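You operate a simulated robot arm through the tools that you are given. There is no shell and no other tool. Be economical: measure what you need, move in short steps, check, and stop when the job is done.

Carry out the task below with a simulated robot arm. There is one attempt and no reset: what you move stays moved.

TASK
Pump the lift table to 78 on its scale, push the yellow latch in and wipe off the oil.
Fine: pump before the latch goes in, latch in before you wipe; wet the blue pad at the steel dish and put it back after; leave the brake on. What is to be rubbed or washed off counts as gone when no trace of it is left.

It is judged by the outcome, as a careful person would: the job done as asked, and still so three seconds after it is handed in. It fails if anything else is knocked over, pushed out of place, dropped, spilled or broken.

THE ROBOT
A 7-joint arm with a fingered hand on a trunk, on a base that drives. Base frame: it is fixed to the floor where the robot stands at the start and does not move with it; the origin is under the middle of the robot, x ahead of it, y to its left, z up. Lengths are in mm, angles in degrees, forces in N, time in s.
Its first joint turns from -115.0 to 115.0 degrees. Places, roughly: blue pad, green pad, white pad [2250, 250, 750]; brake pedal of the lift table [600, 400, 200]; lift table top [1000, 900, 700]; steel dish on the white bottle [2300, 400, 900]; yellow latch [900, 300, 700]. Payload 5 kg.
The tool frame sits at the grasp point between the pads (the TCP): z along the fingers, y along the line on which they close. The tips reach 32 mm beyond it. Largest opening 160 mm; the body of the gripper starts 89 mm behind the TCP. The gripper is a hand of 4 fingers: y runs from the thumb to the fingers, the wrist lies at [0, 0, -267] in the tool frame.
Orientation is told as [roll, pitch, yaw] about the base's x, y, z axes, in that order, counted from this pose: with the fingers straight down and closing along the base's y, the tool's x points along the base's -x, its y along +y and its z along -z.

THE INTERFACE
- The arm moves only by the tool nudge_tool. Its arguments are lists of equal length, an entry for each row: "offset": the shift along the base's x, y, z in units of 200 mm (1.0 is 200 mm), a list of three; "dr": the turn, a rotation vector about the base's x, y, z in units of 180 degrees (1.0 is 180 degrees), a list of three. In form: {"offset": [[x, y, z], ...], "dr": [[wx, wy, wz], ...]}. A call has 1 to 8 rows; each row is the pose to reach, as a shift and turn from the pose commanded when the call began. A call with a number of a shift or a turn outside -1 to 1 is refused whole. Each row takes 0.2 s and may step no farther than 50 mm and 8.6 degrees from the row before; otherwise, the whole call is refused. A pose out of reach is approached as far as the arm can. The call stops where the force on the tool passes 40 N (or 10 N more than at its start, if that is more) or the arm is blocked; 0.2 s more then pass. In this call time passes only in rows, and 0.2 s behind the last. The reply holds the time, the measured pose of the TCP, the force on the tool along the base axes, the opening and the grip force, in the units named above and with some noise, with the torque about the TCP (base axes, N m) and any sound that the robot's microphone picked up.
- Cameras (640 x 400 px; columns grow to the right, rows downward): "scene" is now at [19.8, 214.2, 1605.5]; the picture's right is [0.13, -0.99, 0.00], its down [-0.73, -0.10, -0.67] and it looks along [0.67, 0.09, -0.74] (base axes); focal length 270 px, centre (320, 200). "wrist" rides on the gripper at [80, -4, -114] in the tool frame; the picture's right is [0.05, 1.00, 0.00], its down [-0.82, 0.04, -0.58] and it looks along [-0.58, 0.03, 0.82] (tool axes); focal length 265 px, centre (320, 200). There is no depth. A picture from a camera that has moved, and an enlarged one, comes with that camera's place and axes in the base frame and with its lens.
- camera(camera): a new picture of that camera. It takes no simulated time.
- raise_lower(by): slides the trunk up (or, below 0, down) by that many mm; the arm and the scene camera ride with it, the base frame stays. It gives what a move gives, with no picture.
- steer(legs): drives the robot by 1 to 6 legs, each [ahead, turn to the left] in mm and degrees, along the robot's own axes; the way and the turn of a leg run together, so that a leg with both is an arc; at most 1500 mm and 180 degrees a leg. The arm and the cameras ride along, it lands a little off, and it stops where it bumps. It gives what a move gives.
- move_fingers(finger1, finger2, finger3, thumb_bend): sets how far each is bent, from 0 (flat) to 100 (curled in); at 30 the hand is open as for a grip, at 70 the pads meet at the TCP. One left out holds its place. A second passes; each finger stops where it meets its share of the squeeze, and holds until it gets a number again. It is the only way to open and close the hand. It gives what a move gives, with no picture; readings hold the bend of each and the force on the fingers (four entries, about 0 where the hand has none), thumb and palm.
- head_to(pan, tilt): turns the head with the scene camera to pan (to the left, within 155 degrees either way) and tilt (down, from -29 to 69), counted from straight ahead of the robot. It gives what a move gives.
- close_up(camera, box): a new picture of the part [left, top, right, bottom] of that camera's present view, enlarged. It takes no simulated time.
- hand_in(): hands the job in; it is judged then, once.

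Work in short steps. Places have to be worked out from the pictures, the camera data and where the tool is seen: move nearer, look again, correct. Check each grasp and each placing, and mend what went wrong. You have 120 turns and 82 pictures in all, those below and enlarged ones among them. Open the gripper and draw the arm clear of the work before you hand the job in, unless the task says otherwise; then end with one line.

The tools are called after ">>>" by a JSON object that holds its "api" and its "payload". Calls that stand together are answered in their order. nudge_tool: Moves the arm, as the interface text tells. Its arguments: {"type":"object","properties":{"offset":{"type":"array","items":{"type":"array","items":{"type":"number"}}},"dr":{"type":"array","items":{"type":"array","items":{"type":"number"}}}},"required":["offset","dr"]} The other tools are called the same way: raise_lower (by) slides the trunk up or down; move_fingers (finger1, finger2, finger3, thumb_bend) moves the fingers one by one; steer (legs) drives the base; head_to (pan, tilt) turns the head that bears the scene camera; camera (camera) takes a picture; close_up (camera, box) takes an enlarged picture of a part of a camera's view; hand_in () hands the job in.

At the start:

```text
clock: 0.0
tool_pos: [636.0, 373.5, 1002.1]
orientation: [0.1, 0.1, 0.0]
wrist_force: [0.4, -0.3, 0.4]
moment: [-0.01, -0.03, -0.01]
gripper_width: 160.0
finger_force: 0.0
shape: jaw
bend: [30.0, 30.0, 30.0, 30.0]
finger forces: [0.0, 0.1, 0.1, 0.0, 0.1, 0.1]
trunk travel left (down, up): [-450.0, 540.0]
robot x, y, heading: [-1.7, -1.8, 0.0]
head pan, tilt: [7.5, 47.8]
```

scene: 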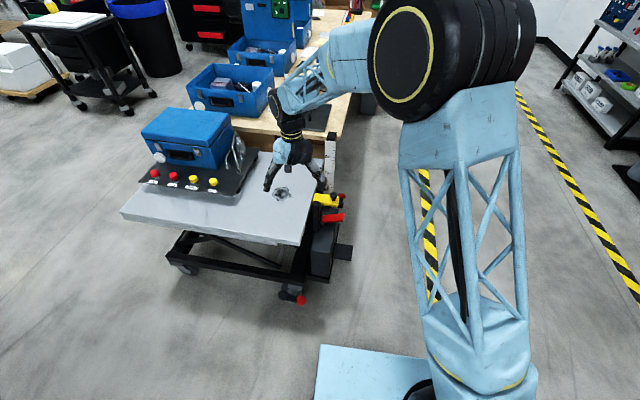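
wrist: 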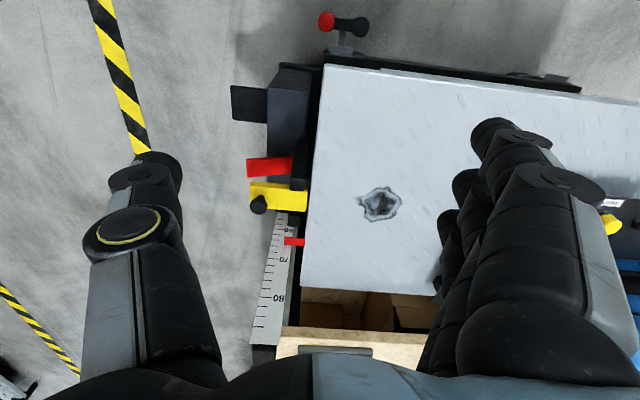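

The table, scale, red pointer, yellow latch, a red lever and an oil spot on the top are in view. I take enlarged views to identify the controls.

>>> {"api": "close_up", "payload": {"camera": "wrist", "box": [220, 0, 400, 360]}}

>>> {"api": "close_up", "payload": {"camera": "scene", "box": [110, 90, 370, 310]}}

```text
1.11 times, centred on (310, 180) of wrist
camera zoom: at [554.1, 368.8, 1114.0], right [-0.05, 1.0, 0.0], down [0.82, 0.04, 0.58], along [0.58, 0.03, -0.82], focal length 295 px, centre (331, 222)
```

zoom: 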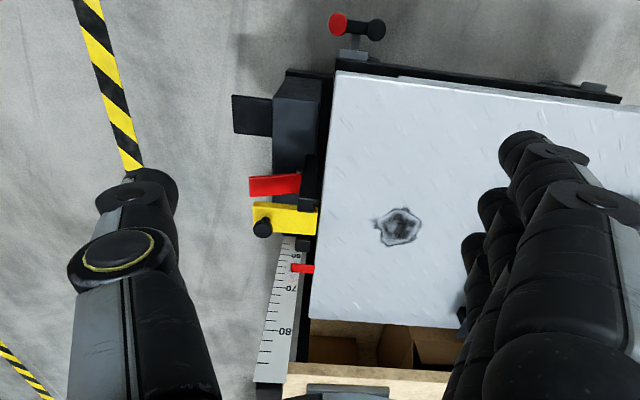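

```text
1.82 times, centred on (240, 200) of scene
camera zoom: at [19.8, 214.2, 1605.5], right [0.13, -0.99, 0.0], down [-0.73, -0.1, -0.67], along [0.67, 0.09, -0.74], focal length 492 px, centre (466, 200)
```

zoom: 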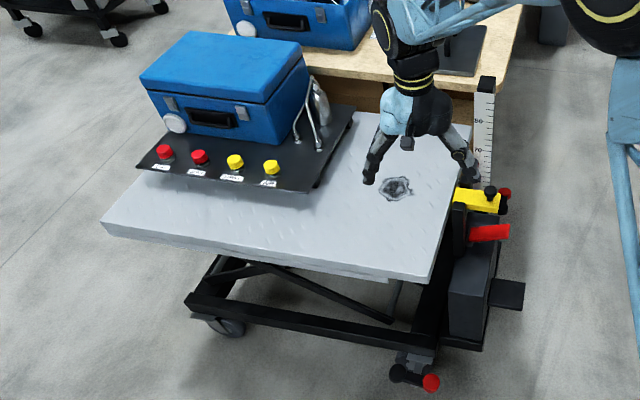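

I need finer detail of the buttons' labels, the latch and pump parts.

>>> {"api": "close_up", "payload": {"camera": "scene", "box": [140, 150, 230, 206]}}

>>> {"api": "close_up", "payload": {"camera": "scene", "box": [270, 120, 370, 310]}}

>>> {"api": "close_up", "payload": {"camera": "wrist", "box": [220, 140, 330, 210]}}

```text
7.11 times, centred on (185, 178) of scene
camera zoom: at [19.8, 214.2, 1605.5], right [0.13, -0.99, 0.0], down [-0.73, -0.1, -0.67], along [0.67, 0.09, -0.74], focal length 1923 px, centre (1280, 356)
```

zoom: 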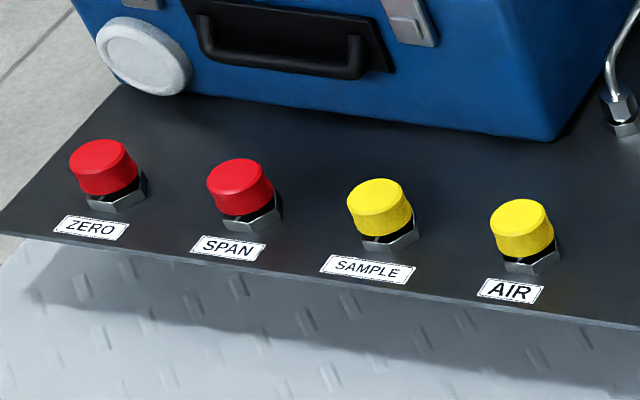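

```text
2.11 times, centred on (320, 215) of scene
camera zoom: at [19.8, 214.2, 1605.5], right [0.13, -0.99, 0.0], down [-0.73, -0.1, -0.67], along [0.67, 0.09, -0.74], focal length 569 px, centre (320, 168)
```

zoom: 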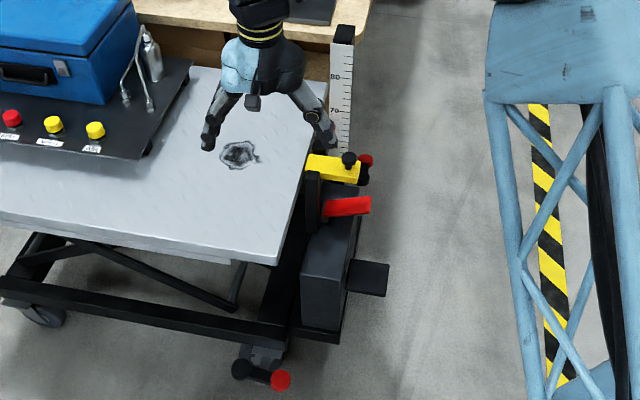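

```text
5.71 times, centred on (275, 175) of wrist
camera zoom: at [554.1, 368.8, 1114.0], right [-0.05, 1.0, 0.0], down [0.82, 0.04, 0.58], along [0.58, 0.03, -0.82], focal length 1517 px, centre (577, 343)
```

zoom: 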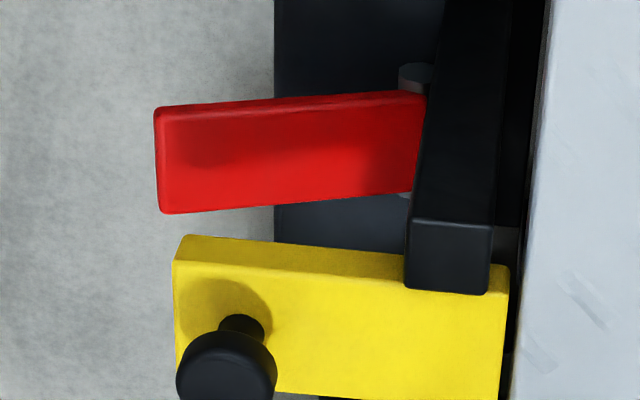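

Layout estimates: pump pedal ≈(748,199,433), red release lever ≈(835,220,590), latch knob ≈(866,266,706), pointer about 66. I close the hand and move over the pedal at height.

>>> {"api": "move_fingers", "payload": {"finger1": 72, "finger2": 72, "finger3": 72, "thumb_bend": 72}}

>>> {"api": "nudge_tool", "payload": {"offset": [[0.1, -0.19, 0], [0.2, -0.38, 0], [0.3, -0.57, 0], [0.4, -0.76, 0], [0.5, -0.95, 0]], "dr": [[0, 0, 0], [0, 0, 0], [0, 0, 0], [0, 0, 0], [0, 0, 0]]}}

>>> {"api": "raise_lower", "payload": {"by": -300}}

>>> {"api": "camera", "payload": {"camera": "wrist"}}

>>> {"api": "camera", "payload": {"camera": "scene"}}

```text
clock: 1.0
tool_pos: [634.2, 373.7, 1001.1]
orientation: [0.1, 0.0, 0.0]
wrist_force: [0.1, 0.3, -0.5]
moment: [0.01, 0.01, -0.02]
gripper_width: 19.8
finger_force: 0.1
shape: fingers
bend: [72.0, 71.0, 72.0, 71.0]
finger forces: [0.0, 0.0, 0.0, 0.1, 0.0, 0.0]
trunk travel left (down, up): [-450.0, 540.0]
robot x, y, heading: [1.7, -2.8, -0.0]
head pan, tilt: [7.5, 47.8]
```

```text
clock: 2.2
tool_pos: [735.9, 184.0, 1001.9]
orientation: [0.0, 0.0, 0.1]
wrist_force: [-0.2, 0.4, -0.2]
moment: [0.03, 0.02, 0.01]
gripper_width: 20.1
finger_force: 0.0
shape: fingers
bend: [72.0, 71.0, 72.0, 71.0]
finger forces: [0.1, 0.0, 0.0, 0.0, 0.0, 0.0]
trunk travel left (down, up): [-450.0, 540.0]
robot x, y, heading: [-1.8, 0.9, 0.1]
head pan, tilt: [7.5, 47.8]
```

```text
clock: 5.2
tool_pos: [735.4, 184.7, 702.4]
orientation: [0.0, 0.1, 0.0]
wrist_force: [0.2, 0.2, 0.2]
moment: [0.01, 0.01, -0.02]
gripper_width: 20.2
finger_force: 0.0
shape: fingers
bend: [72.0, 71.0, 72.0, 71.0]
finger forces: [0.0, 0.1, 0.0, 0.0, 0.0, 0.1]
trunk travel left (down, up): [-150.0, 840.0]
robot x, y, heading: [1.5, -0.8, 0.2]
head pan, tilt: [7.5, 47.8]
```

```text
74 pictures are left
camera wrist: at [654.6, 179.7, 815.2], right [-0.05, 1.0, 0.0], down [0.82, 0.04, 0.58], along [0.58, 0.03, -0.82], focal length 265 px, centre (320, 200)
```

wrist: 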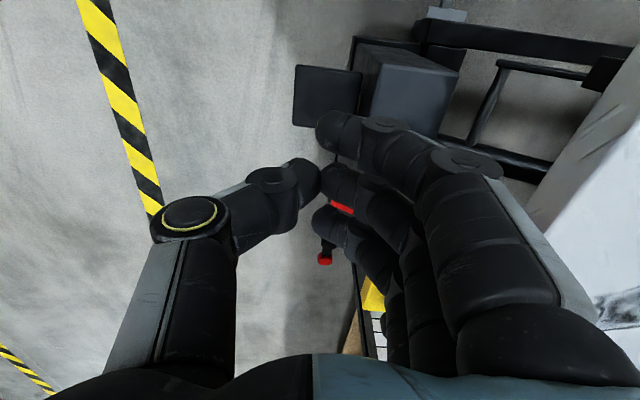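

```text
73 pictures are left
camera scene: at [19.8, 214.0, 1305.5], right [0.13, -0.99, 0.0], down [-0.73, -0.1, -0.67], along [0.67, 0.09, -0.74], focal length 270 px, centre (320, 200)
```

scene: 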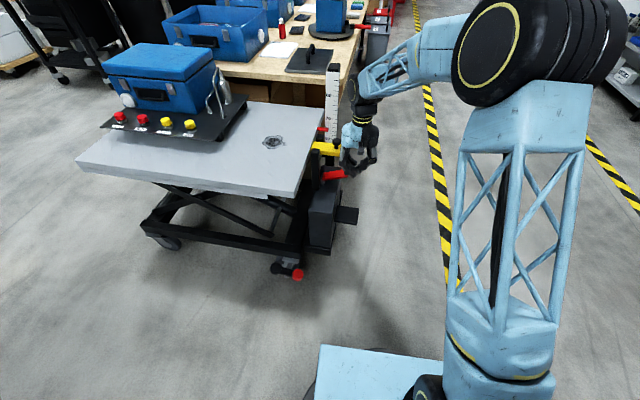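

The pedal centre is ≈(747,194,433), about 90 mm wide. I lower the trunk fully, which puts the fingertips about 90 mm above it.

>>> {"api": "raise_lower", "payload": {"by": -150}}

>>> {"api": "nudge_tool", "payload": {"offset": [[0, -0.02, -0.1], [0, -0.05, -0.2], [0, -0.05, -0.25]], "dr": [[0, 0, 0], [0, 0, 0], [0, 0, 0]]}}

>>> {"api": "camera", "payload": {"camera": "wrist"}}

>>> {"api": "close_up", "payload": {"camera": "scene", "box": [280, 40, 400, 240]}}

```text
clock: 7.0
tool_pos: [736.3, 184.8, 553.3]
orientation: [0.0, 0.1, 0.1]
wrist_force: [-0.3, -0.5, 0.8]
moment: [-0.01, -0.05, 0.01]
gripper_width: 20.1
finger_force: 0.1
shape: fingers
bend: [72.0, 71.0, 72.0, 71.0]
finger forces: [0.0, 0.0, 0.0, 0.0, 0.0, 0.0]
trunk travel left (down, up): [0.0, 990.0]
robot x, y, heading: [0.0, 0.5, 0.0]
head pan, tilt: [7.5, 47.8]
```

```text
clock: 7.8
tool_pos: [736.6, 175.2, 504.0]
orientation: [0.0, 0.0, 0.0]
wrist_force: [0.5, -0.1, 1.0]
moment: [-0.02, -0.01, 0.02]
gripper_width: 19.9
finger_force: 0.1
shape: fingers
bend: [72.0, 71.0, 72.0, 71.0]
finger forces: [0.1, 0.0, 0.0, 0.0, 0.1, 0.0]
trunk travel left (down, up): [0.0, 990.0]
robot x, y, heading: [0.7, -2.4, 0.1]
head pan, tilt: [7.5, 47.8]
```

```text
72 pictures are left
camera wrist: at [654.9, 169.4, 615.7], right [-0.05, 1.0, 0.0], down [0.82, 0.04, 0.58], along [0.58, 0.03, -0.82], focal length 265 px, centre (320, 200)
```

wrist: 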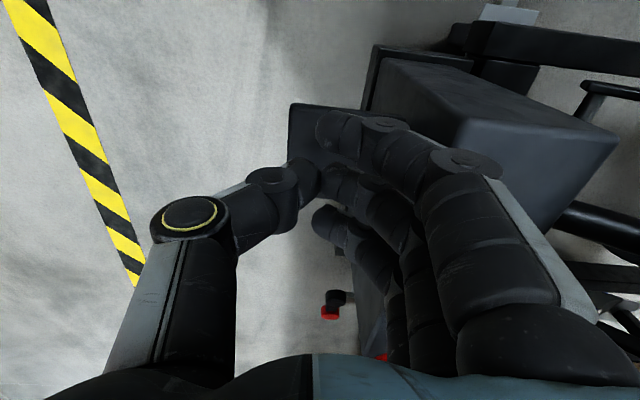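

```text
2.00 times, centred on (340, 140) of scene
camera zoom: at [19.7, 214.0, 1155.5], right [0.13, -0.99, 0.0], down [-0.73, -0.1, -0.67], along [0.67, 0.09, -0.74], focal length 541 px, centre (280, 320)
```

zoom: 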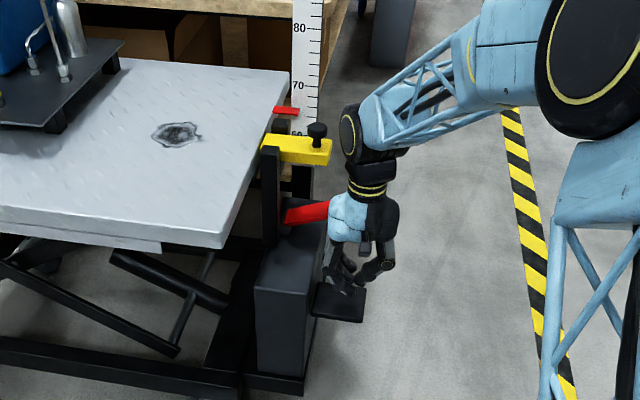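

The fist is right over the pedal and the scale is readable (about 65.5). I lower in small rows until the pedal is met.

>>> {"api": "nudge_tool", "payload": {"offset": [[0, 0, -0.08], [0, 0, -0.16], [0, 0, -0.24], [0, 0, -0.3], [0, 0, -0.36]], "dr": [[0, 0, 0], [0, 0, 0], [0, 0, 0], [0, 0, 0], [0, 0, 0]]}}

```text
clock: 8.9
tool_pos: [736.1, 173.8, 431.6]
orientation: [0.0, -0.1, 0.0]
wrist_force: [-1.5, -2.0, 6.3]
moment: [-0.13, 0.06, -0.01]
gripper_width: 19.9
finger_force: 4.8
shape: fingers
bend: [72.0, 71.0, 72.0, 71.0]
finger forces: [0.0, 0.0, 0.0, 0.0, 8.7, 0.0]
trunk travel left (down, up): [0.0, 990.0]
robot x, y, heading: [-0.9, -1.8, -0.0]
head pan, tilt: [7.5, 47.8]
```

Contact has begun. I keep pressing down.

>>> {"api": "nudge_tool", "payload": {"offset": [[0, 0, -0.08], [0, 0, -0.16], [0, 0, -0.24], [0, 0, -0.32], [0, 0, -0.4]], "dr": [[0, 0, 0], [0, 0, 0], [0, 0, 0], [0, 0, 0], [0, 0, 0]]}}

>>> {"api": "close_up", "payload": {"camera": "scene", "box": [280, 40, 400, 240]}}

```text
clock: 10.1
tool_pos: [735.8, 172.9, 361.2]
orientation: [-0.1, -0.2, -0.1]
wrist_force: [-7.9, -4.3, 17.8]
moment: [-0.29, 0.32, -0.1]
gripper_width: 19.2
finger_force: 11.0
shape: fingers
bend: [72.0, 72.0, 72.0, 72.0]
finger forces: [0.1, 0.0, 0.1, 0.0, 21.3, 0.1]
trunk travel left (down, up): [0.0, 990.0]
robot x, y, heading: [0.7, -3.4, -0.1]
head pan, tilt: [7.5, 47.8]
heard: click
stopped in row 5: the force on the tool passed its limit at 46 N (the readings are from after the stop); the commanded pose is now the measured one
```

```text
2.00 times, centred on (340, 140) of scene
camera zoom: at [18.9, 213.7, 1155.6], right [0.13, -0.99, 0.0], down [-0.73, -0.1, -0.67], along [0.67, 0.09, -0.74], focal length 541 px, centre (280, 320)
```

zoom: 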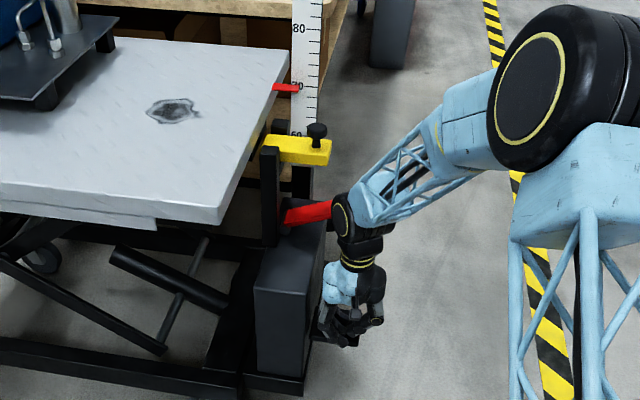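

One full stroke clicked at the bottom and lifted the pointer to about 70 (≈4 per stroke). I release back up and then stroke again.

>>> {"api": "nudge_tool", "payload": {"offset": [[0, 0, 0.12], [0, 0, 0.24], [0, 0, 0.36], [0, 0, 0.42]], "dr": [[0, 0, 0], [0, 0, 0], [0, 0, 0], [0, 0, 0]]}}

>>> {"api": "close_up", "payload": {"camera": "scene", "box": [310, 20, 350, 120]}}

>>> {"api": "nudge_tool", "payload": {"offset": [[0, 0, -0.1], [0, 0, -0.2], [0, 0, -0.28], [0, 0, -0.36], [0, 0, -0.4]], "dr": [[0, 0, 0], [0, 0, 0], [0, 0, 0], [0, 0, 0], [0, 0, 0]]}}

>>> {"api": "close_up", "payload": {"camera": "scene", "box": [310, 20, 350, 120]}}

```text
clock: 11.1
tool_pos: [735.3, 173.8, 443.4]
orientation: [0.0, -0.1, -0.1]
wrist_force: [0.2, -0.3, 0.1]
moment: [0.04, 0.0, -0.01]
gripper_width: 19.5
finger_force: 0.1
shape: fingers
bend: [72.0, 71.0, 72.0, 71.0]
finger forces: [0.1, 0.0, 0.0, 0.0, 0.0, 0.1]
trunk travel left (down, up): [0.0, 990.0]
robot x, y, heading: [-1.3, -1.2, 0.2]
head pan, tilt: [7.5, 47.8]
```

```text
4.00 times, centred on (330, 70) of scene
camera zoom: at [20.1, 214.0, 1155.4], right [0.13, -0.99, 0.0], down [-0.73, -0.1, -0.67], along [0.67, 0.09, -0.74], focal length 1082 px, centre (280, 720)
```

zoom: 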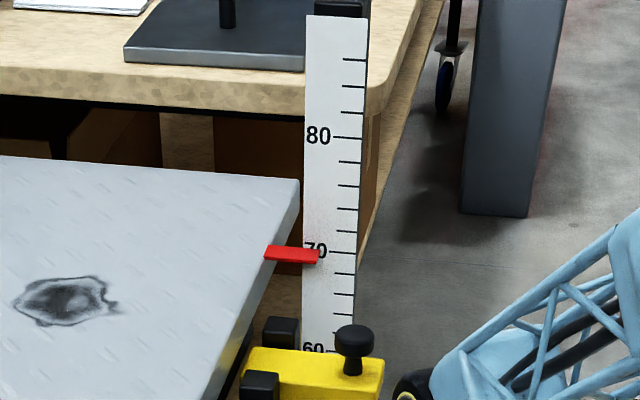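

```text
clock: 12.3
tool_pos: [735.7, 172.2, 364.8]
orientation: [-0.1, -0.2, -0.1]
wrist_force: [-6.8, -4.5, 15.5]
moment: [-0.34, 0.26, -0.04]
gripper_width: 19.6
finger_force: 9.1
shape: fingers
bend: [72.0, 71.0, 72.0, 72.0]
finger forces: [0.1, 0.0, 0.1, 0.1, 17.3, 0.0]
trunk travel left (down, up): [0.0, 990.0]
robot x, y, heading: [-3.5, 2.4, -0.1]
head pan, tilt: [7.5, 47.8]
heard: click
```

```text
4.00 times, centred on (330, 70) of scene
camera zoom: at [19.1, 213.7, 1155.6], right [0.13, -0.99, 0.0], down [-0.73, -0.1, -0.67], along [0.67, 0.09, -0.74], focal length 1082 px, centre (280, 720)
```

zoom: 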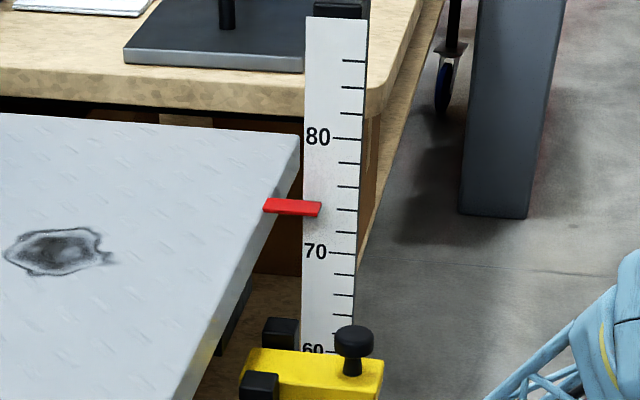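

Two strokes: 66→70→74. A third full stroke should give 78.

>>> {"api": "nudge_tool", "payload": {"offset": [[0, 0, 0.12], [0, 0, 0.24], [0, 0, 0.36], [0, 0, 0.4]], "dr": [[0, 0, 0], [0, 0, 0], [0, 0, 0], [0, 0, 0]]}}

>>> {"api": "nudge_tool", "payload": {"offset": [[0, 0, -0.1], [0, 0, -0.2], [0, 0, -0.28], [0, 0, -0.36], [0, 0, -0.4]], "dr": [[0, 0, 0], [0, 0, 0], [0, 0, 0], [0, 0, 0], [0, 0, 0]]}}

>>> {"api": "close_up", "payload": {"camera": "scene", "box": [310, 20, 350, 120]}}

```text
clock: 13.3
tool_pos: [735.1, 174.1, 442.8]
orientation: [0.1, 0.0, 0.0]
wrist_force: [0.3, -0.6, -0.6]
moment: [0.01, 0.04, 0.0]
gripper_width: 19.8
finger_force: 0.0
shape: fingers
bend: [72.0, 71.0, 72.0, 71.0]
finger forces: [0.0, 0.0, 0.1, 0.1, 0.0, 0.0]
trunk travel left (down, up): [0.0, 990.0]
robot x, y, heading: [3.4, 0.0, -0.0]
head pan, tilt: [7.5, 47.8]
```

```text
clock: 14.5
tool_pos: [736.6, 174.1, 364.4]
orientation: [0.0, -0.2, -0.1]
wrist_force: [-1.2, -4.0, 15.7]
moment: [-0.29, 0.12, -0.01]
gripper_width: 19.3
finger_force: 9.2
shape: fingers
bend: [72.0, 71.0, 72.0, 72.0]
finger forces: [0.0, 0.0, 0.0, 0.0, 17.7, 0.1]
trunk travel left (down, up): [0.0, 990.0]
robot x, y, heading: [2.6, -0.4, -0.2]
head pan, tilt: [7.5, 47.8]
heard: click
```

```text
4.00 times, centred on (330, 70) of scene
camera zoom: at [19.2, 213.7, 1155.6], right [0.13, -0.99, 0.0], down [-0.73, -0.1, -0.67], along [0.67, 0.09, -0.74], focal length 1082 px, centre (280, 720)
```

zoom: 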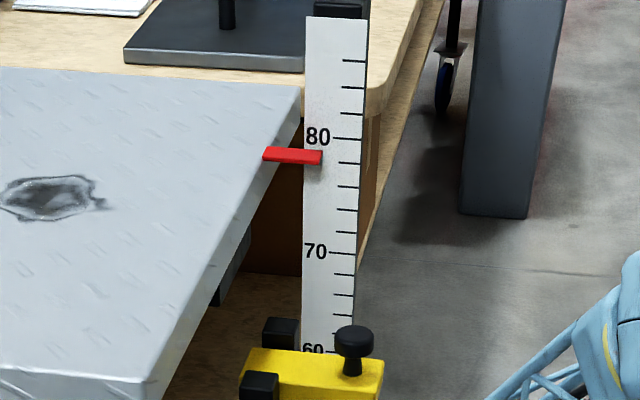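

Pointer appears near 78.4 with uncertain parallax, so I need a level view. I lift off the pedal, raise the trunk so the wrist camera can look at the scale level.

>>> {"api": "nudge_tool", "payload": {"offset": [[0, 0, 0.12], [0, 0, 0.24], [0, 0, 0.36], [0, 0, 0.42]], "dr": [[0, 0, 0], [0, 0, 0], [0, 0, 0], [0, 0, 0]]}}

>>> {"api": "raise_lower", "payload": {"by": 300}}

>>> {"api": "move_fingers", "payload": {"finger1": 30, "finger2": 30, "finger3": 30, "thumb_bend": 30}}

>>> {"api": "nudge_tool", "payload": {"offset": [[0, 0, 0], [0, 0, 0], [0, 0, 0], [0, 0, 0], [0, 0, 0], [0, 0.14, 0], [0, 0.28, 0]], "dr": [[0, -0.044, 0], [0, -0.088, 0], [0, -0.132, 0], [0, -0.176, 0], [0, -0.22, 0], [0, -0.22, 0], [0, -0.22, 0]]}}

>>> {"api": "camera", "payload": {"camera": "wrist"}}

```text
clock: 15.5
tool_pos: [735.2, 173.9, 446.9]
orientation: [0.0, -0.1, 0.0]
wrist_force: [-0.1, 0.7, -0.6]
moment: [0.01, 0.0, 0.0]
gripper_width: 19.7
finger_force: 0.1
shape: fingers
bend: [72.0, 71.0, 72.0, 72.0]
finger forces: [0.0, 0.0, 0.1, 0.0, 0.0, 0.0]
trunk travel left (down, up): [0.0, 990.0]
robot x, y, heading: [-0.1, -1.3, -0.2]
head pan, tilt: [7.5, 47.8]
```

```text
clock: 18.5
tool_pos: [734.8, 174.0, 748.1]
orientation: [0.0, -0.1, -0.1]
wrist_force: [-0.1, -0.3, -0.1]
moment: [0.02, 0.0, -0.01]
gripper_width: 19.7
finger_force: 0.1
shape: fingers
bend: [72.0, 71.0, 72.0, 72.0]
finger forces: [0.1, 0.0, 0.1, 0.0, 0.1, 0.0]
trunk travel left (down, up): [-300.0, 690.0]
robot x, y, heading: [-1.2, 0.6, 0.0]
head pan, tilt: [7.5, 47.8]
```

```text
clock: 19.5
tool_pos: [734.9, 174.6, 748.5]
orientation: [0.0, -0.1, 0.0]
wrist_force: [-0.7, -0.2, -0.4]
moment: [0.0, 0.01, -0.01]
gripper_width: 169.7
finger_force: 0.0
shape: fingers
bend: [30.0, 30.0, 30.0, 30.0]
finger forces: [0.0, 0.1, 0.1, 0.1, 0.0, 0.0]
trunk travel left (down, up): [-300.0, 690.0]
robot x, y, heading: [-0.8, -2.2, 0.1]
head pan, tilt: [7.5, 47.8]
```

```text
clock: 21.1
tool_pos: [733.9, 231.2, 748.2]
orientation: [0.0, -39.9, 0.0]
wrist_force: [-2.9, 5.7, 0.3]
moment: [-0.43, -0.14, -0.38]
gripper_width: 170.8
finger_force: 0.1
shape: fingers
bend: [30.0, 30.0, 30.0, 30.0]
finger forces: [0.0, 0.0, 0.0, 0.1, 0.0, 0.0]
trunk travel left (down, up): [-300.0, 690.0]
robot x, y, heading: [-1.4, -3.0, -0.2]
head pan, tilt: [7.5, 47.8]
```

```text
66 pictures are left
camera wrist: at [599.6, 226.5, 782.9], right [-0.04, 1.0, -0.03], down [0.26, 0.04, 0.97], along [0.97, 0.03, -0.26], focal length 265 px, centre (320, 200)
```

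wrist: 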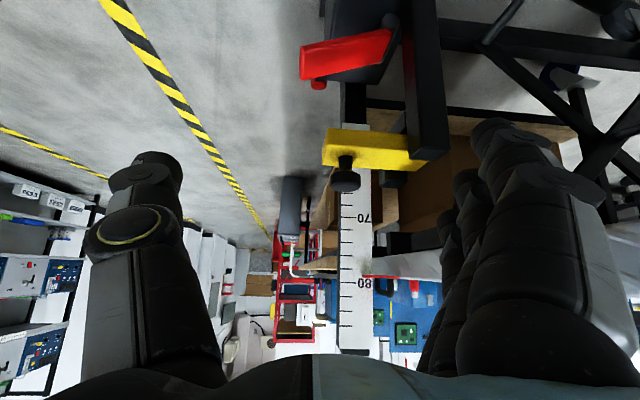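

There's a slight force (5.7 N), so I take the scale close-up then back off.

>>> {"api": "close_up", "payload": {"camera": "wrist", "box": [320, 200, 400, 310]}}

>>> {"api": "nudge_tool", "payload": {"offset": [[0, -0.15, 0]], "dr": [[0, 0, 0]]}}

>>> {"api": "camera", "payload": {"camera": "scene"}}

```text
3.64 times, centred on (360, 255) of wrist
camera zoom: at [599.6, 226.5, 782.9], right [-0.04, 1.0, -0.03], down [0.26, 0.04, 0.97], along [0.97, 0.03, -0.26], focal length 965 px, centre (174, 0)
```

zoom: 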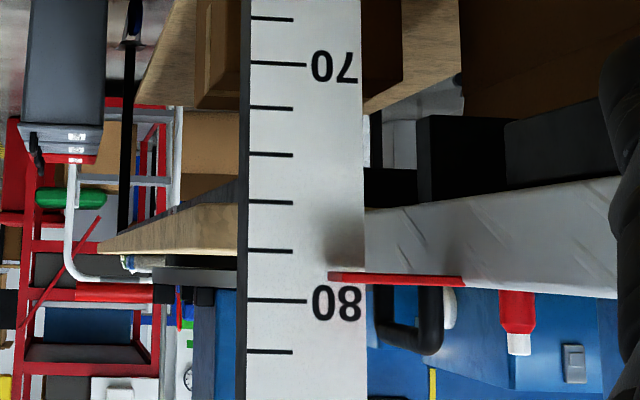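

```text
clock: 21.5
tool_pos: [734.0, 200.2, 747.8]
orientation: [0.0, -39.7, 0.0]
wrist_force: [-0.3, 0.2, -0.4]
moment: [-0.06, -0.01, -0.02]
gripper_width: 170.8
finger_force: 0.0
shape: fingers
bend: [30.0, 30.0, 30.0, 30.0]
finger forces: [0.0, 0.1, 0.0, 0.0, 0.1, 0.0]
trunk travel left (down, up): [-300.0, 690.0]
robot x, y, heading: [-1.3, -2.1, -0.1]
head pan, tilt: [7.5, 47.8]
```

```text
64 pictures are left
camera scene: at [19.6, 214.8, 1455.4], right [0.13, -0.99, 0.0], down [-0.73, -0.1, -0.67], along [0.67, 0.09, -0.74], focal length 270 px, centre (320, 200)
```

scene: 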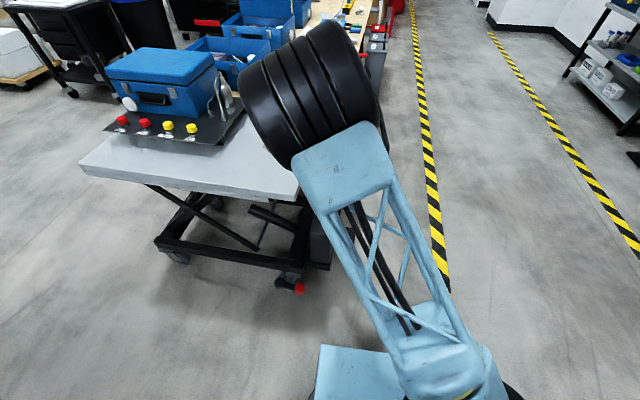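

The level view reads about 79.0, so it overshot by ~1. I need to look at the red release lever to see how it moves.

>>> {"api": "close_up", "payload": {"camera": "wrist", "box": [290, 0, 450, 200]}}

```text
2.00 times, centred on (370, 100) of wrist
camera zoom: at [599.6, 195.2, 782.9], right [-0.04, 1.0, -0.03], down [0.26, 0.04, 0.97], along [0.97, 0.03, -0.26], focal length 531 px, centre (220, 400)
```

zoom: 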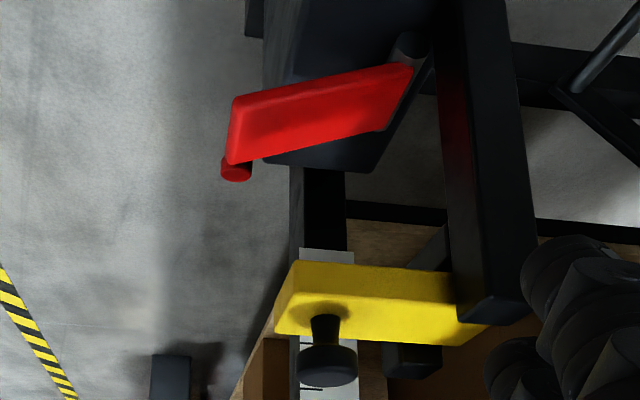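

The lever slopes up outward and hinges at its inner end, so it's pressed down. I close the fist, keep the 40° tilt (keeps the body clear of the latch knob), and approach above its outer end.

>>> {"api": "move_fingers", "payload": {"finger1": 72, "finger2": 72, "finger3": 72, "thumb_bend": 72}}

>>> {"api": "nudge_tool", "payload": {"offset": [[0, 0, -0.2], [0, 0, -0.4], [0.1, 0, -0.42], [0.25, 0, -0.42]], "dr": [[0, 0, 0], [0, 0, 0], [0, 0, 0], [0, 0, 0]]}}

>>> {"api": "camera", "payload": {"camera": "wrist"}}

>>> {"api": "head_to", "payload": {"pan": 0, "tilt": 42}}

>>> {"api": "camera", "payload": {"camera": "scene"}}

```text
clock: 22.5
tool_pos: [735.2, 198.5, 748.3]
orientation: [0.0, -39.7, -0.1]
wrist_force: [-0.1, -0.1, -0.5]
moment: [-0.02, 0.01, 0.03]
gripper_width: 20.2
finger_force: 0.1
shape: fingers
bend: [72.0, 71.0, 72.0, 71.0]
finger forces: [0.0, 0.0, 0.1, 0.1, 0.1, 0.0]
trunk travel left (down, up): [-300.0, 690.0]
robot x, y, heading: [1.2, 2.2, -0.2]
head pan, tilt: [7.5, 47.8]
```

```text
clock: 23.5
tool_pos: [784.8, 200.0, 665.8]
orientation: [0.0, -39.7, -0.1]
wrist_force: [-0.1, 0.5, 0.1]
moment: [-0.02, 0.0, -0.06]
gripper_width: 20.0
finger_force: 0.0
shape: fingers
bend: [72.0, 71.0, 72.0, 71.0]
finger forces: [0.0, 0.0, 0.0, 0.0, 0.0, 0.0]
trunk travel left (down, up): [-300.0, 690.0]
robot x, y, heading: [-1.9, 0.3, -0.1]
head pan, tilt: [7.5, 47.8]
```

```text
62 pictures are left
camera wrist: at [650.9, 195.7, 700.2], right [-0.04, 1.0, -0.03], down [0.26, 0.04, 0.97], along [0.97, 0.03, -0.26], focal length 265 px, centre (320, 200)
```

wrist: 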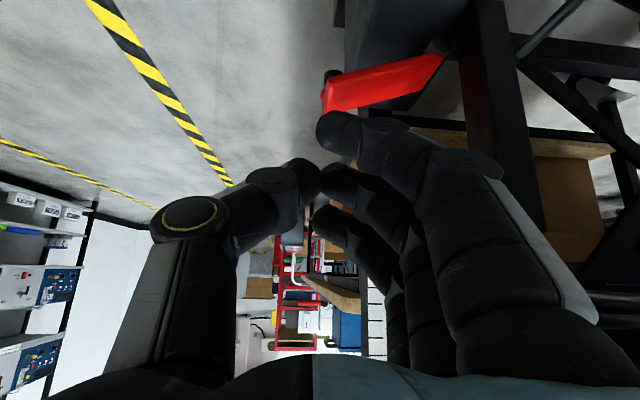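

```text
clock: 24.2
tool_pos: [786.4, 199.2, 666.1]
orientation: [-0.1, -39.7, -0.1]
wrist_force: [-0.1, 0.1, 0.4]
moment: [-0.04, 0.02, 0.02]
gripper_width: 19.9
finger_force: 0.1
shape: fingers
bend: [72.0, 71.0, 72.0, 71.0]
finger forces: [0.0, 0.0, 0.0, 0.1, 0.0, 0.1]
trunk travel left (down, up): [-300.0, 690.0]
robot x, y, heading: [-4.2, -4.3, -0.1]
head pan, tilt: [0.0, 42.0]
```

```text
61 pictures are left
camera scene: at [25.5, 203.8, 1463.7], right [0.0, -1.0, 0.0], down [-0.67, 0.0, -0.74], along [0.74, 0.0, -0.67], focal length 270 px, centre (320, 200)
```

scene: 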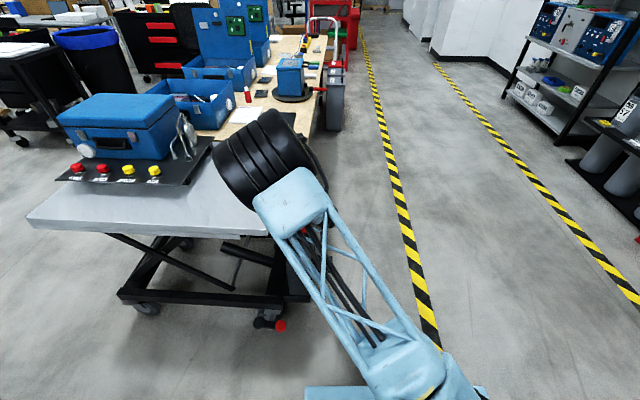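

Fist is above and short of the lever (tip ≈(840,212,565)). I move forward over it and take a reference view of the table corner.

>>> {"api": "nudge_tool", "payload": {"offset": [[0.2, 0.06, 0]], "dr": [[0, 0, 0]]}}

>>> {"api": "nudge_tool", "payload": {"offset": [[0, 0, -0.07], [0, 0, -0.14], [0, 0, -0.21]], "dr": [[0, 0, 0], [0, 0, 0], [0, 0, 0]]}}

>>> {"api": "camera", "payload": {"camera": "wrist"}}

>>> {"api": "close_up", "payload": {"camera": "scene", "box": [20, 170, 80, 240]}}

```text
clock: 24.6
tool_pos: [825.3, 213.0, 664.8]
orientation: [0.0, -39.7, -0.1]
wrist_force: [-1.0, -0.3, 0.7]
moment: [0.01, 0.02, -0.01]
gripper_width: 19.7
finger_force: 0.1
shape: fingers
bend: [72.0, 71.0, 72.0, 71.0]
finger forces: [0.1, 0.0, 0.0, 0.0, 0.0, 0.0]
trunk travel left (down, up): [-300.0, 690.0]
robot x, y, heading: [-0.3, 0.5, -0.1]
head pan, tilt: [0.0, 42.0]
```

```text
clock: 25.1
tool_pos: [830.3, 216.1, 652.4]
orientation: [0.7, -40.4, -0.4]
wrist_force: [-1.7, -1.1, 10.4]
moment: [0.3, -0.25, 0.02]
gripper_width: 20.1
finger_force: 4.7
shape: fingers
bend: [72.0, 71.0, 73.0, 71.0]
finger forces: [0.0, 0.1, 10.8, 0.0, 0.1, 0.0]
trunk travel left (down, up): [-300.0, 690.0]
robot x, y, heading: [-4.7, 1.0, 0.1]
head pan, tilt: [0.0, 42.0]
stopped in row 2: the force on the tool passed its limit at 53 N (the readings are from after the stop); the commanded pose is now the measured one
```

```text
60 pictures are left
camera wrist: at [695.1, 210.3, 686.1], right [-0.04, 1.0, -0.03], down [0.25, 0.03, 0.97], along [0.97, 0.03, -0.25], focal length 265 px, centre (320, 200)
```

wrist: 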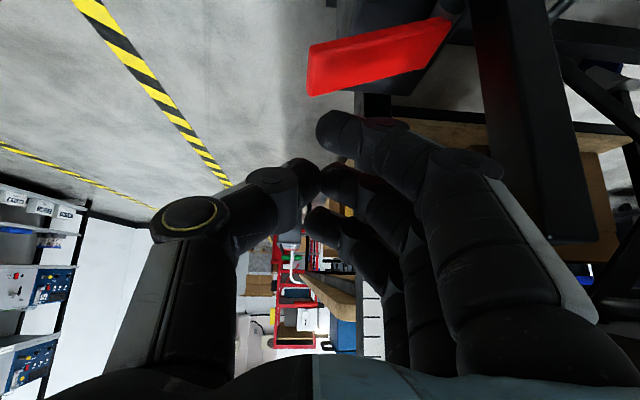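

```text
5.71 times, centred on (50, 205) of scene
camera zoom: at [25.3, 203.6, 1464.0], right [0.0, -1.0, 0.0], down [-0.67, 0.0, -0.74], along [0.74, 0.0, -0.67], focal length 1546 px, centre (1863, 171)
```

zoom: 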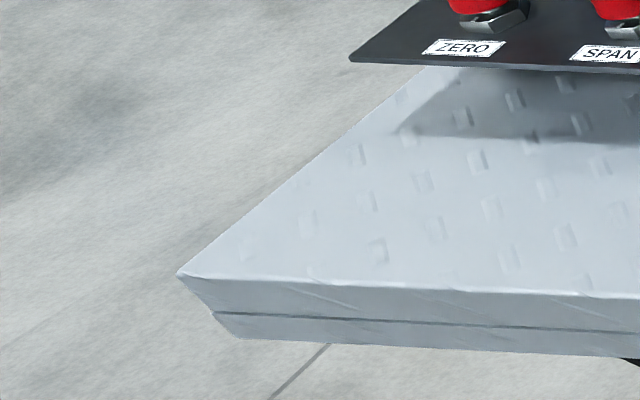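

Finger 3 brushed the latch from above — the lever is directly beneath the latch (≈(865,212,550)). I retreat and will reorient the hand (yaw 90°) to come down outside the latch.

>>> {"api": "nudge_tool", "payload": {"offset": [[-0.1, 0, 0.06], [-0.25, -0.05, 0.1], [-0.3, -0.15, 0.25], [-0.3, -0.25, 0.4], [-0.3, -0.3, 0.55], [-0.3, -0.3, 0.7], [-0.3, -0.3, 0.8], [-0.3, -0.3, 0.8]], "dr": [[0, 0, 0], [0, 0, 0], [0, 0, 0], [0, 0.045, 0], [0, 0.09, 0], [0, 0.135, 0], [0, 0.18, 0], [0, 0.222, 0]]}}

>>> {"api": "close_up", "payload": {"camera": "wrist", "box": [300, 100, 460, 300]}}

>>> {"api": "nudge_tool", "payload": {"offset": [[0, 0, 0], [0, 0, 0], [0, 0, 0], [0, 0, 0], [0, 0, 0], [0, 0, 0], [0, 0, 0], [0, 0, 0]], "dr": [[0, 0, 0.045], [0, 0, 0.09], [0, 0, 0.135], [0, 0, 0.18], [0, 0, 0.225], [0, 0, 0.27], [0, 0, 0.315], [0, 0, 0.36]]}}

>>> {"api": "nudge_tool", "payload": {"offset": [[0, 0, 0], [0, 0, 0], [0, 0, 0]], "dr": [[0, 0, 0.047], [0, 0, 0.094], [0, 0, 0.14]]}}

>>> {"api": "nudge_tool", "payload": {"offset": [[0, 0, 0], [0, 0, 0], [0, 0, 0], [0, 0, 0]], "dr": [[0.045, 0, 0], [0.09, 0, 0], [0.135, 0, 0], [0.167, 0, 0]]}}

>>> {"api": "camera", "payload": {"camera": "wrist"}}

>>> {"api": "camera", "payload": {"camera": "scene"}}

```text
clock: 26.9
tool_pos: [772.4, 152.2, 815.2]
orientation: [0.6, -0.2, -0.4]
wrist_force: [0.5, -2.4, 0.7]
moment: [0.32, 0.04, 0.01]
gripper_width: 20.0
finger_force: 0.0
shape: fingers
bend: [72.0, 71.0, 72.0, 71.0]
finger forces: [0.0, 0.0, 0.1, 0.0, 0.0, 0.1]
trunk travel left (down, up): [-300.0, 690.0]
robot x, y, heading: [-1.2, 1.2, 0.1]
head pan, tilt: [0.0, 42.0]
```

```text
2.00 times, centred on (380, 200) of wrist
camera zoom: at [690.0, 146.1, 925.8], right [-0.05, 1.0, 0.01], down [0.81, 0.03, 0.58], along [0.58, 0.03, -0.81], focal length 531 px, centre (200, 200)
```

zoom: 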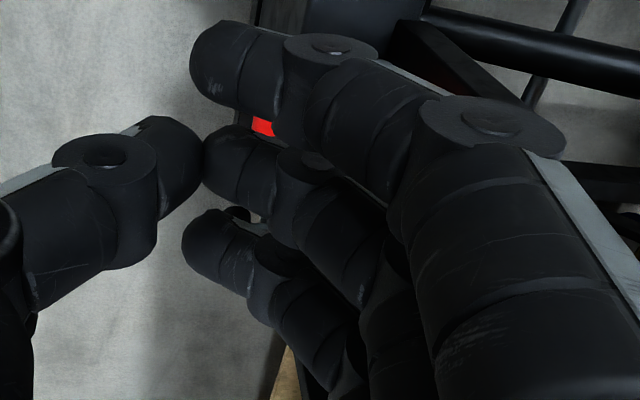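

```text
clock: 28.7
tool_pos: [769.9, 155.6, 811.4]
orientation: [0.2, -0.4, 64.7]
wrist_force: [-0.4, -0.8, -0.8]
moment: [-0.02, 0.0, 0.04]
gripper_width: 19.5
finger_force: 0.0
shape: fingers
bend: [72.0, 71.0, 72.0, 71.0]
finger forces: [0.0, 0.1, 0.1, 0.1, 0.1, 0.1]
trunk travel left (down, up): [-300.0, 690.0]
robot x, y, heading: [0.5, 0.4, -0.0]
head pan, tilt: [0.0, 42.0]
```

```text
clock: 29.5
tool_pos: [770.4, 156.6, 811.2]
orientation: [0.4, -0.3, 90.0]
wrist_force: [-0.4, 0.1, -0.9]
moment: [-0.02, 0.03, -0.02]
gripper_width: 19.9
finger_force: 0.1
shape: fingers
bend: [72.0, 71.0, 72.0, 71.0]
finger forces: [0.0, 0.1, 0.1, 0.0, 0.0, 0.0]
trunk travel left (down, up): [-300.0, 690.0]
robot x, y, heading: [-0.8, -0.6, 0.3]
head pan, tilt: [0.0, 42.0]
```

```text
clock: 30.5
tool_pos: [770.1, 155.0, 813.2]
orientation: [0.4, -30.5, 89.8]
wrist_force: [0.2, 0.0, 0.5]
moment: [0.04, -0.01, -0.01]
gripper_width: 19.6
finger_force: 0.2
shape: fingers
bend: [72.0, 71.0, 72.0, 71.0]
finger forces: [0.0, 0.0, 0.1, 0.0, 0.0, 0.0]
trunk travel left (down, up): [-300.0, 690.0]
robot x, y, heading: [-1.5, -1.0, 0.0]
head pan, tilt: [0.0, 42.0]
```

```text
57 pictures are left
camera wrist: at [774.0, 28.0, 868.7], right [-1.0, -0.04, -0.02], down [-0.04, 0.41, 0.91], along [-0.03, 0.91, -0.41], focal length 265 px, centre (320, 200)
```

wrist: 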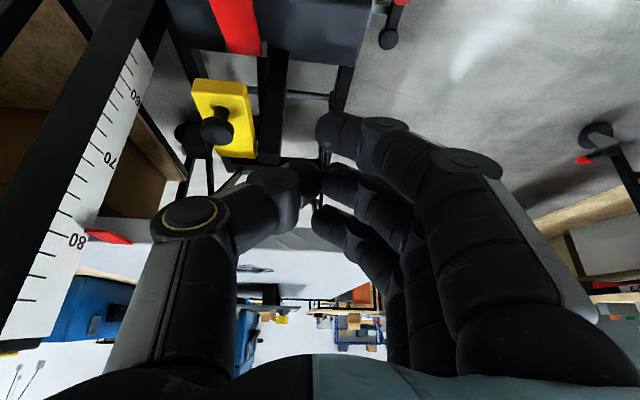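

```text
56 pictures are left
camera scene: at [25.1, 203.3, 1463.8], right [0.0, -1.0, 0.0], down [-0.67, 0.0, -0.74], along [0.74, 0.0, -0.67], focal length 270 px, centre (320, 200)
```

scene: 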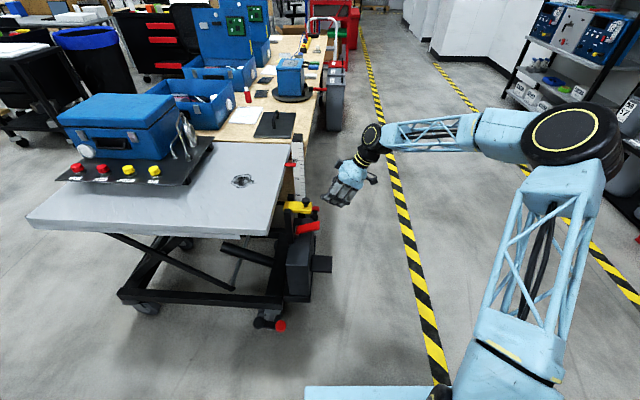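

The outside approach pose works and the lever is at x≈868 below the latch. I move over in x, lower outside the latch, and then look.

>>> {"api": "nudge_tool", "payload": {"offset": [[0.16, -0.05, 0], [0.32, -0.1, 0], [0.48, -0.1, 0]], "dr": [[0, 0, 0], [0, 0, 0], [0, 0, 0]]}}

>>> {"api": "raise_lower", "payload": {"by": -160}}

>>> {"api": "camera", "payload": {"camera": "wrist"}}

>>> {"api": "close_up", "payload": {"camera": "scene", "box": [260, 100, 380, 300]}}

```text
clock: 31.3
tool_pos: [867.8, 137.8, 811.3]
orientation: [0.4, -30.4, 89.8]
wrist_force: [-0.3, 0.3, 0.5]
moment: [0.04, 0.01, 0.0]
gripper_width: 19.7
finger_force: 0.1
shape: fingers
bend: [72.0, 71.0, 72.0, 71.0]
finger forces: [0.0, 0.0, 0.1, 0.0, 0.0, 0.1]
trunk travel left (down, up): [-300.0, 690.0]
robot x, y, heading: [-0.5, 2.1, 0.2]
head pan, tilt: [0.0, 42.0]
```

```text
clock: 33.1
tool_pos: [867.6, 137.2, 651.2]
orientation: [0.5, -30.4, 89.8]
wrist_force: [-0.9, 0.8, 0.5]
moment: [-0.02, 0.02, -0.01]
gripper_width: 19.5
finger_force: 0.2
shape: fingers
bend: [72.0, 71.0, 72.0, 71.0]
finger forces: [0.0, 0.0, 0.0, 0.0, 0.1, 0.0]
trunk travel left (down, up): [-140.0, 850.0]
robot x, y, heading: [5.1, 0.0, -0.1]
head pan, tilt: [0.0, 42.0]
```

```text
55 pictures are left
camera wrist: at [871.6, 9.7, 707.9], right [-1.0, -0.04, -0.02], down [-0.04, 0.41, 0.91], along [-0.03, 0.91, -0.41], focal length 265 px, centre (320, 200)
```

wrist: 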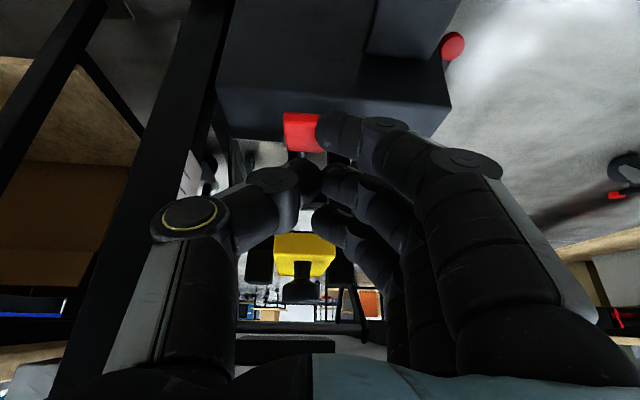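

```text
2.00 times, centred on (320, 200) of scene
camera zoom: at [25.1, 203.4, 1303.8], right [0.0, -1.0, 0.0], down [-0.67, 0.0, -0.74], along [0.74, 0.0, -0.67], focal length 541 px, centre (320, 200)
```

zoom: 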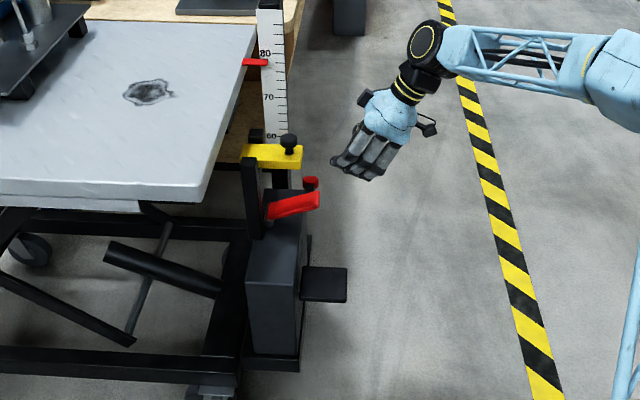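

Lever tip ≈(875,212,545), latch bar z≈660 starting at y≈240. I lower to just above lever level, then slide in under the latch.

>>> {"api": "nudge_tool", "payload": {"offset": [[0.03, 0, -0.1], [0.03, 0, -0.2], [0.03, 0.15, -0.2], [0.03, 0.33, -0.2]], "dr": [[0, 0, 0], [0, 0, 0], [0, 0, 0], [0, 0, 0]]}}

>>> {"api": "camera", "payload": {"camera": "wrist"}}

>>> {"api": "close_up", "payload": {"camera": "scene", "box": [260, 100, 380, 300]}}

```text
clock: 34.1
tool_pos: [872.9, 203.0, 611.2]
orientation: [0.5, -30.4, 89.7]
wrist_force: [0.4, -1.0, 0.5]
moment: [0.07, 0.01, -0.02]
gripper_width: 19.8
finger_force: 0.0
shape: fingers
bend: [72.0, 71.0, 72.0, 71.0]
finger forces: [0.0, 0.0, 0.1, 0.1, 0.0, 0.0]
trunk travel left (down, up): [-140.0, 850.0]
robot x, y, heading: [-2.3, 1.1, -0.2]
head pan, tilt: [0.0, 42.0]
```

```text
53 pictures are left
camera wrist: at [877.4, 75.2, 667.7], right [-1.0, -0.04, -0.02], down [-0.04, 0.41, 0.91], along [-0.03, 0.91, -0.41], focal length 265 px, centre (320, 200)
```

wrist: 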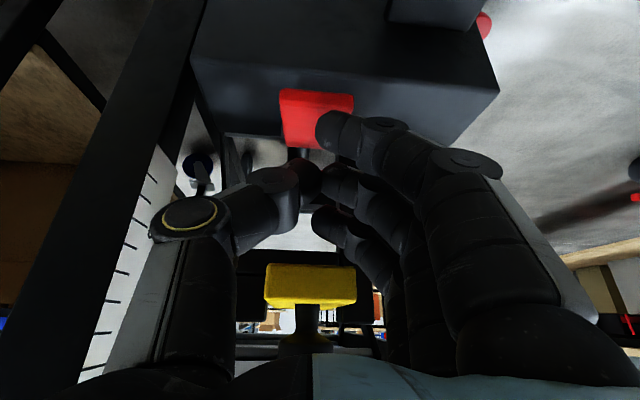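

```text
2.00 times, centred on (320, 200) of scene
camera zoom: at [25.1, 203.1, 1303.8], right [0.0, -1.0, 0.0], down [-0.67, 0.0, -0.74], along [0.74, 0.0, -0.67], focal length 541 px, centre (320, 200)
```

zoom: 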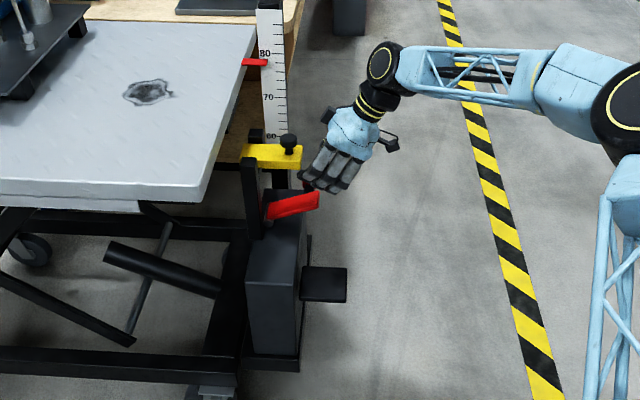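

The fist is just above the lever's end with scale visible. I press down gently in small steps to find contact.

>>> {"api": "nudge_tool", "payload": {"offset": [[0, 0, -0.05], [0, 0, -0.1], [0, 0, -0.13]], "dr": [[0, 0, 0], [0, 0, 0], [0, 0, 0]]}}

```text
clock: 35.0
tool_pos: [872.2, 202.2, 586.4]
orientation: [0.5, -30.4, 89.8]
wrist_force: [0.0, -0.2, 0.6]
moment: [0.0, 0.01, 0.01]
gripper_width: 19.6
finger_force: 0.1
shape: fingers
bend: [72.0, 71.0, 72.0, 71.0]
finger forces: [0.0, 0.1, 0.0, 0.1, 0.1, 0.0]
trunk travel left (down, up): [-140.0, 850.0]
robot x, y, heading: [-1.2, 0.2, -0.2]
head pan, tilt: [0.0, 42.0]
```

No contact yet at tip z≈558. I continue in 5 mm rows.

>>> {"api": "nudge_tool", "payload": {"offset": [[0, 0, -0.03], [0, 0, -0.06], [0, 0, -0.08]], "dr": [[0, 0, 0], [0, 0, 0], [0, 0, 0]]}}

>>> {"api": "close_up", "payload": {"camera": "scene", "box": [280, 100, 340, 220]}}

```text
clock: 35.8
tool_pos: [872.3, 202.1, 570.5]
orientation: [0.5, -30.4, 89.8]
wrist_force: [-0.1, 0.9, 2.6]
moment: [0.04, -0.02, -0.01]
gripper_width: 19.5
finger_force: 0.0
shape: fingers
bend: [72.0, 71.0, 72.0, 71.0]
finger forces: [0.0, 0.0, 0.1, 0.0, 0.0, 0.0]
trunk travel left (down, up): [-140.0, 850.0]
robot x, y, heading: [3.0, -1.0, -0.0]
head pan, tilt: [0.0, 42.0]
```

```text
3.33 times, centred on (310, 160) of scene
camera zoom: at [24.9, 203.4, 1303.8], right [0.0, -1.0, 0.0], down [-0.67, 0.0, -0.74], along [0.74, 0.0, -0.67], focal length 902 px, centre (353, 333)
```

zoom: 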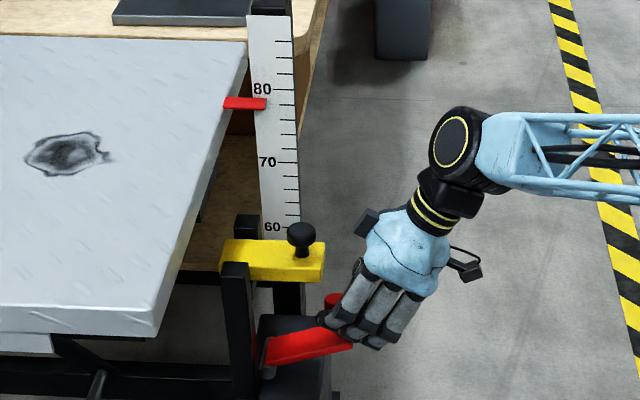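

Contact starts here (2.6 N). I press ~8 mm briefly, release, and compare the pointer.

>>> {"api": "nudge_tool", "payload": {"offset": [[0, 0, -0.04], [0, 0, 0.02]], "dr": [[0, 0, 0], [0, 0, 0]]}}

>>> {"api": "close_up", "payload": {"camera": "scene", "box": [280, 100, 340, 220]}}

```text
clock: 36.4
tool_pos: [872.4, 203.8, 573.3]
orientation: [0.6, -30.5, 89.8]
wrist_force: [0.0, 0.8, 2.0]
moment: [0.07, -0.04, -0.01]
gripper_width: 19.7
finger_force: 0.1
shape: fingers
bend: [72.0, 71.0, 72.0, 71.0]
finger forces: [0.0, 0.0, 0.0, 0.0, 0.0, 0.1]
trunk travel left (down, up): [-140.0, 850.0]
robot x, y, heading: [-0.7, 1.3, 0.1]
head pan, tilt: [0.0, 42.0]
```

```text
3.33 times, centred on (310, 160) of scene
camera zoom: at [25.1, 203.4, 1303.7], right [0.0, -1.0, 0.0], down [-0.67, 0.0, -0.74], along [0.74, 0.0, -0.67], focal length 902 px, centre (353, 333)
```

zoom: 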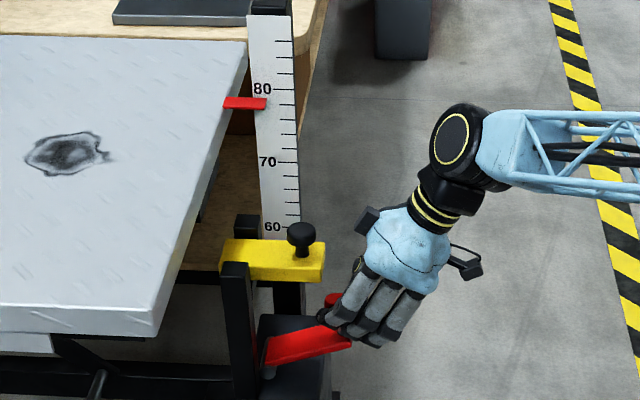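

No change. I press deeper (16 mm) and release.

>>> {"api": "nudge_tool", "payload": {"offset": [[0, 0, -0.05], [0, 0, -0.1], [0, 0, 0]], "dr": [[0, 0, 0], [0, 0, 0], [0, 0, 0]]}}

>>> {"api": "close_up", "payload": {"camera": "scene", "box": [280, 100, 340, 220]}}

```text
clock: 37.1
tool_pos: [872.9, 202.9, 573.1]
orientation: [0.6, -30.4, 89.7]
wrist_force: [-0.3, 0.2, 1.7]
moment: [0.04, 0.01, 0.01]
gripper_width: 19.6
finger_force: 0.1
shape: fingers
bend: [72.0, 71.0, 72.0, 71.0]
finger forces: [0.1, 0.0, 0.1, 0.0, 0.0, 0.0]
trunk travel left (down, up): [-140.0, 850.0]
robot x, y, heading: [3.5, -0.4, 0.3]
head pan, tilt: [0.0, 42.0]
```

```text
3.33 times, centred on (310, 160) of scene
camera zoom: at [25.3, 203.4, 1303.7], right [0.0, -1.0, 0.0], down [-0.67, 0.0, -0.74], along [0.74, 0.0, -0.67], focal length 902 px, centre (353, 333)
```

zoom: 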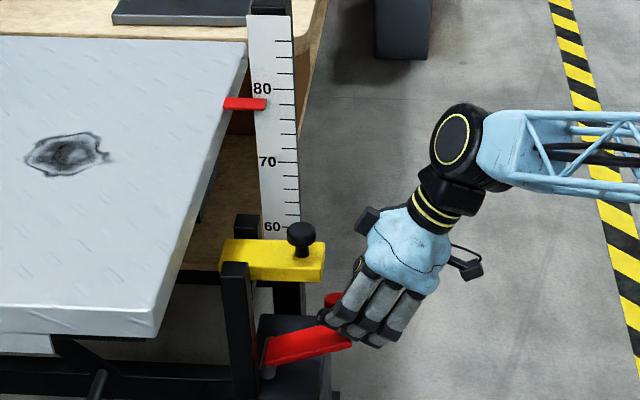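

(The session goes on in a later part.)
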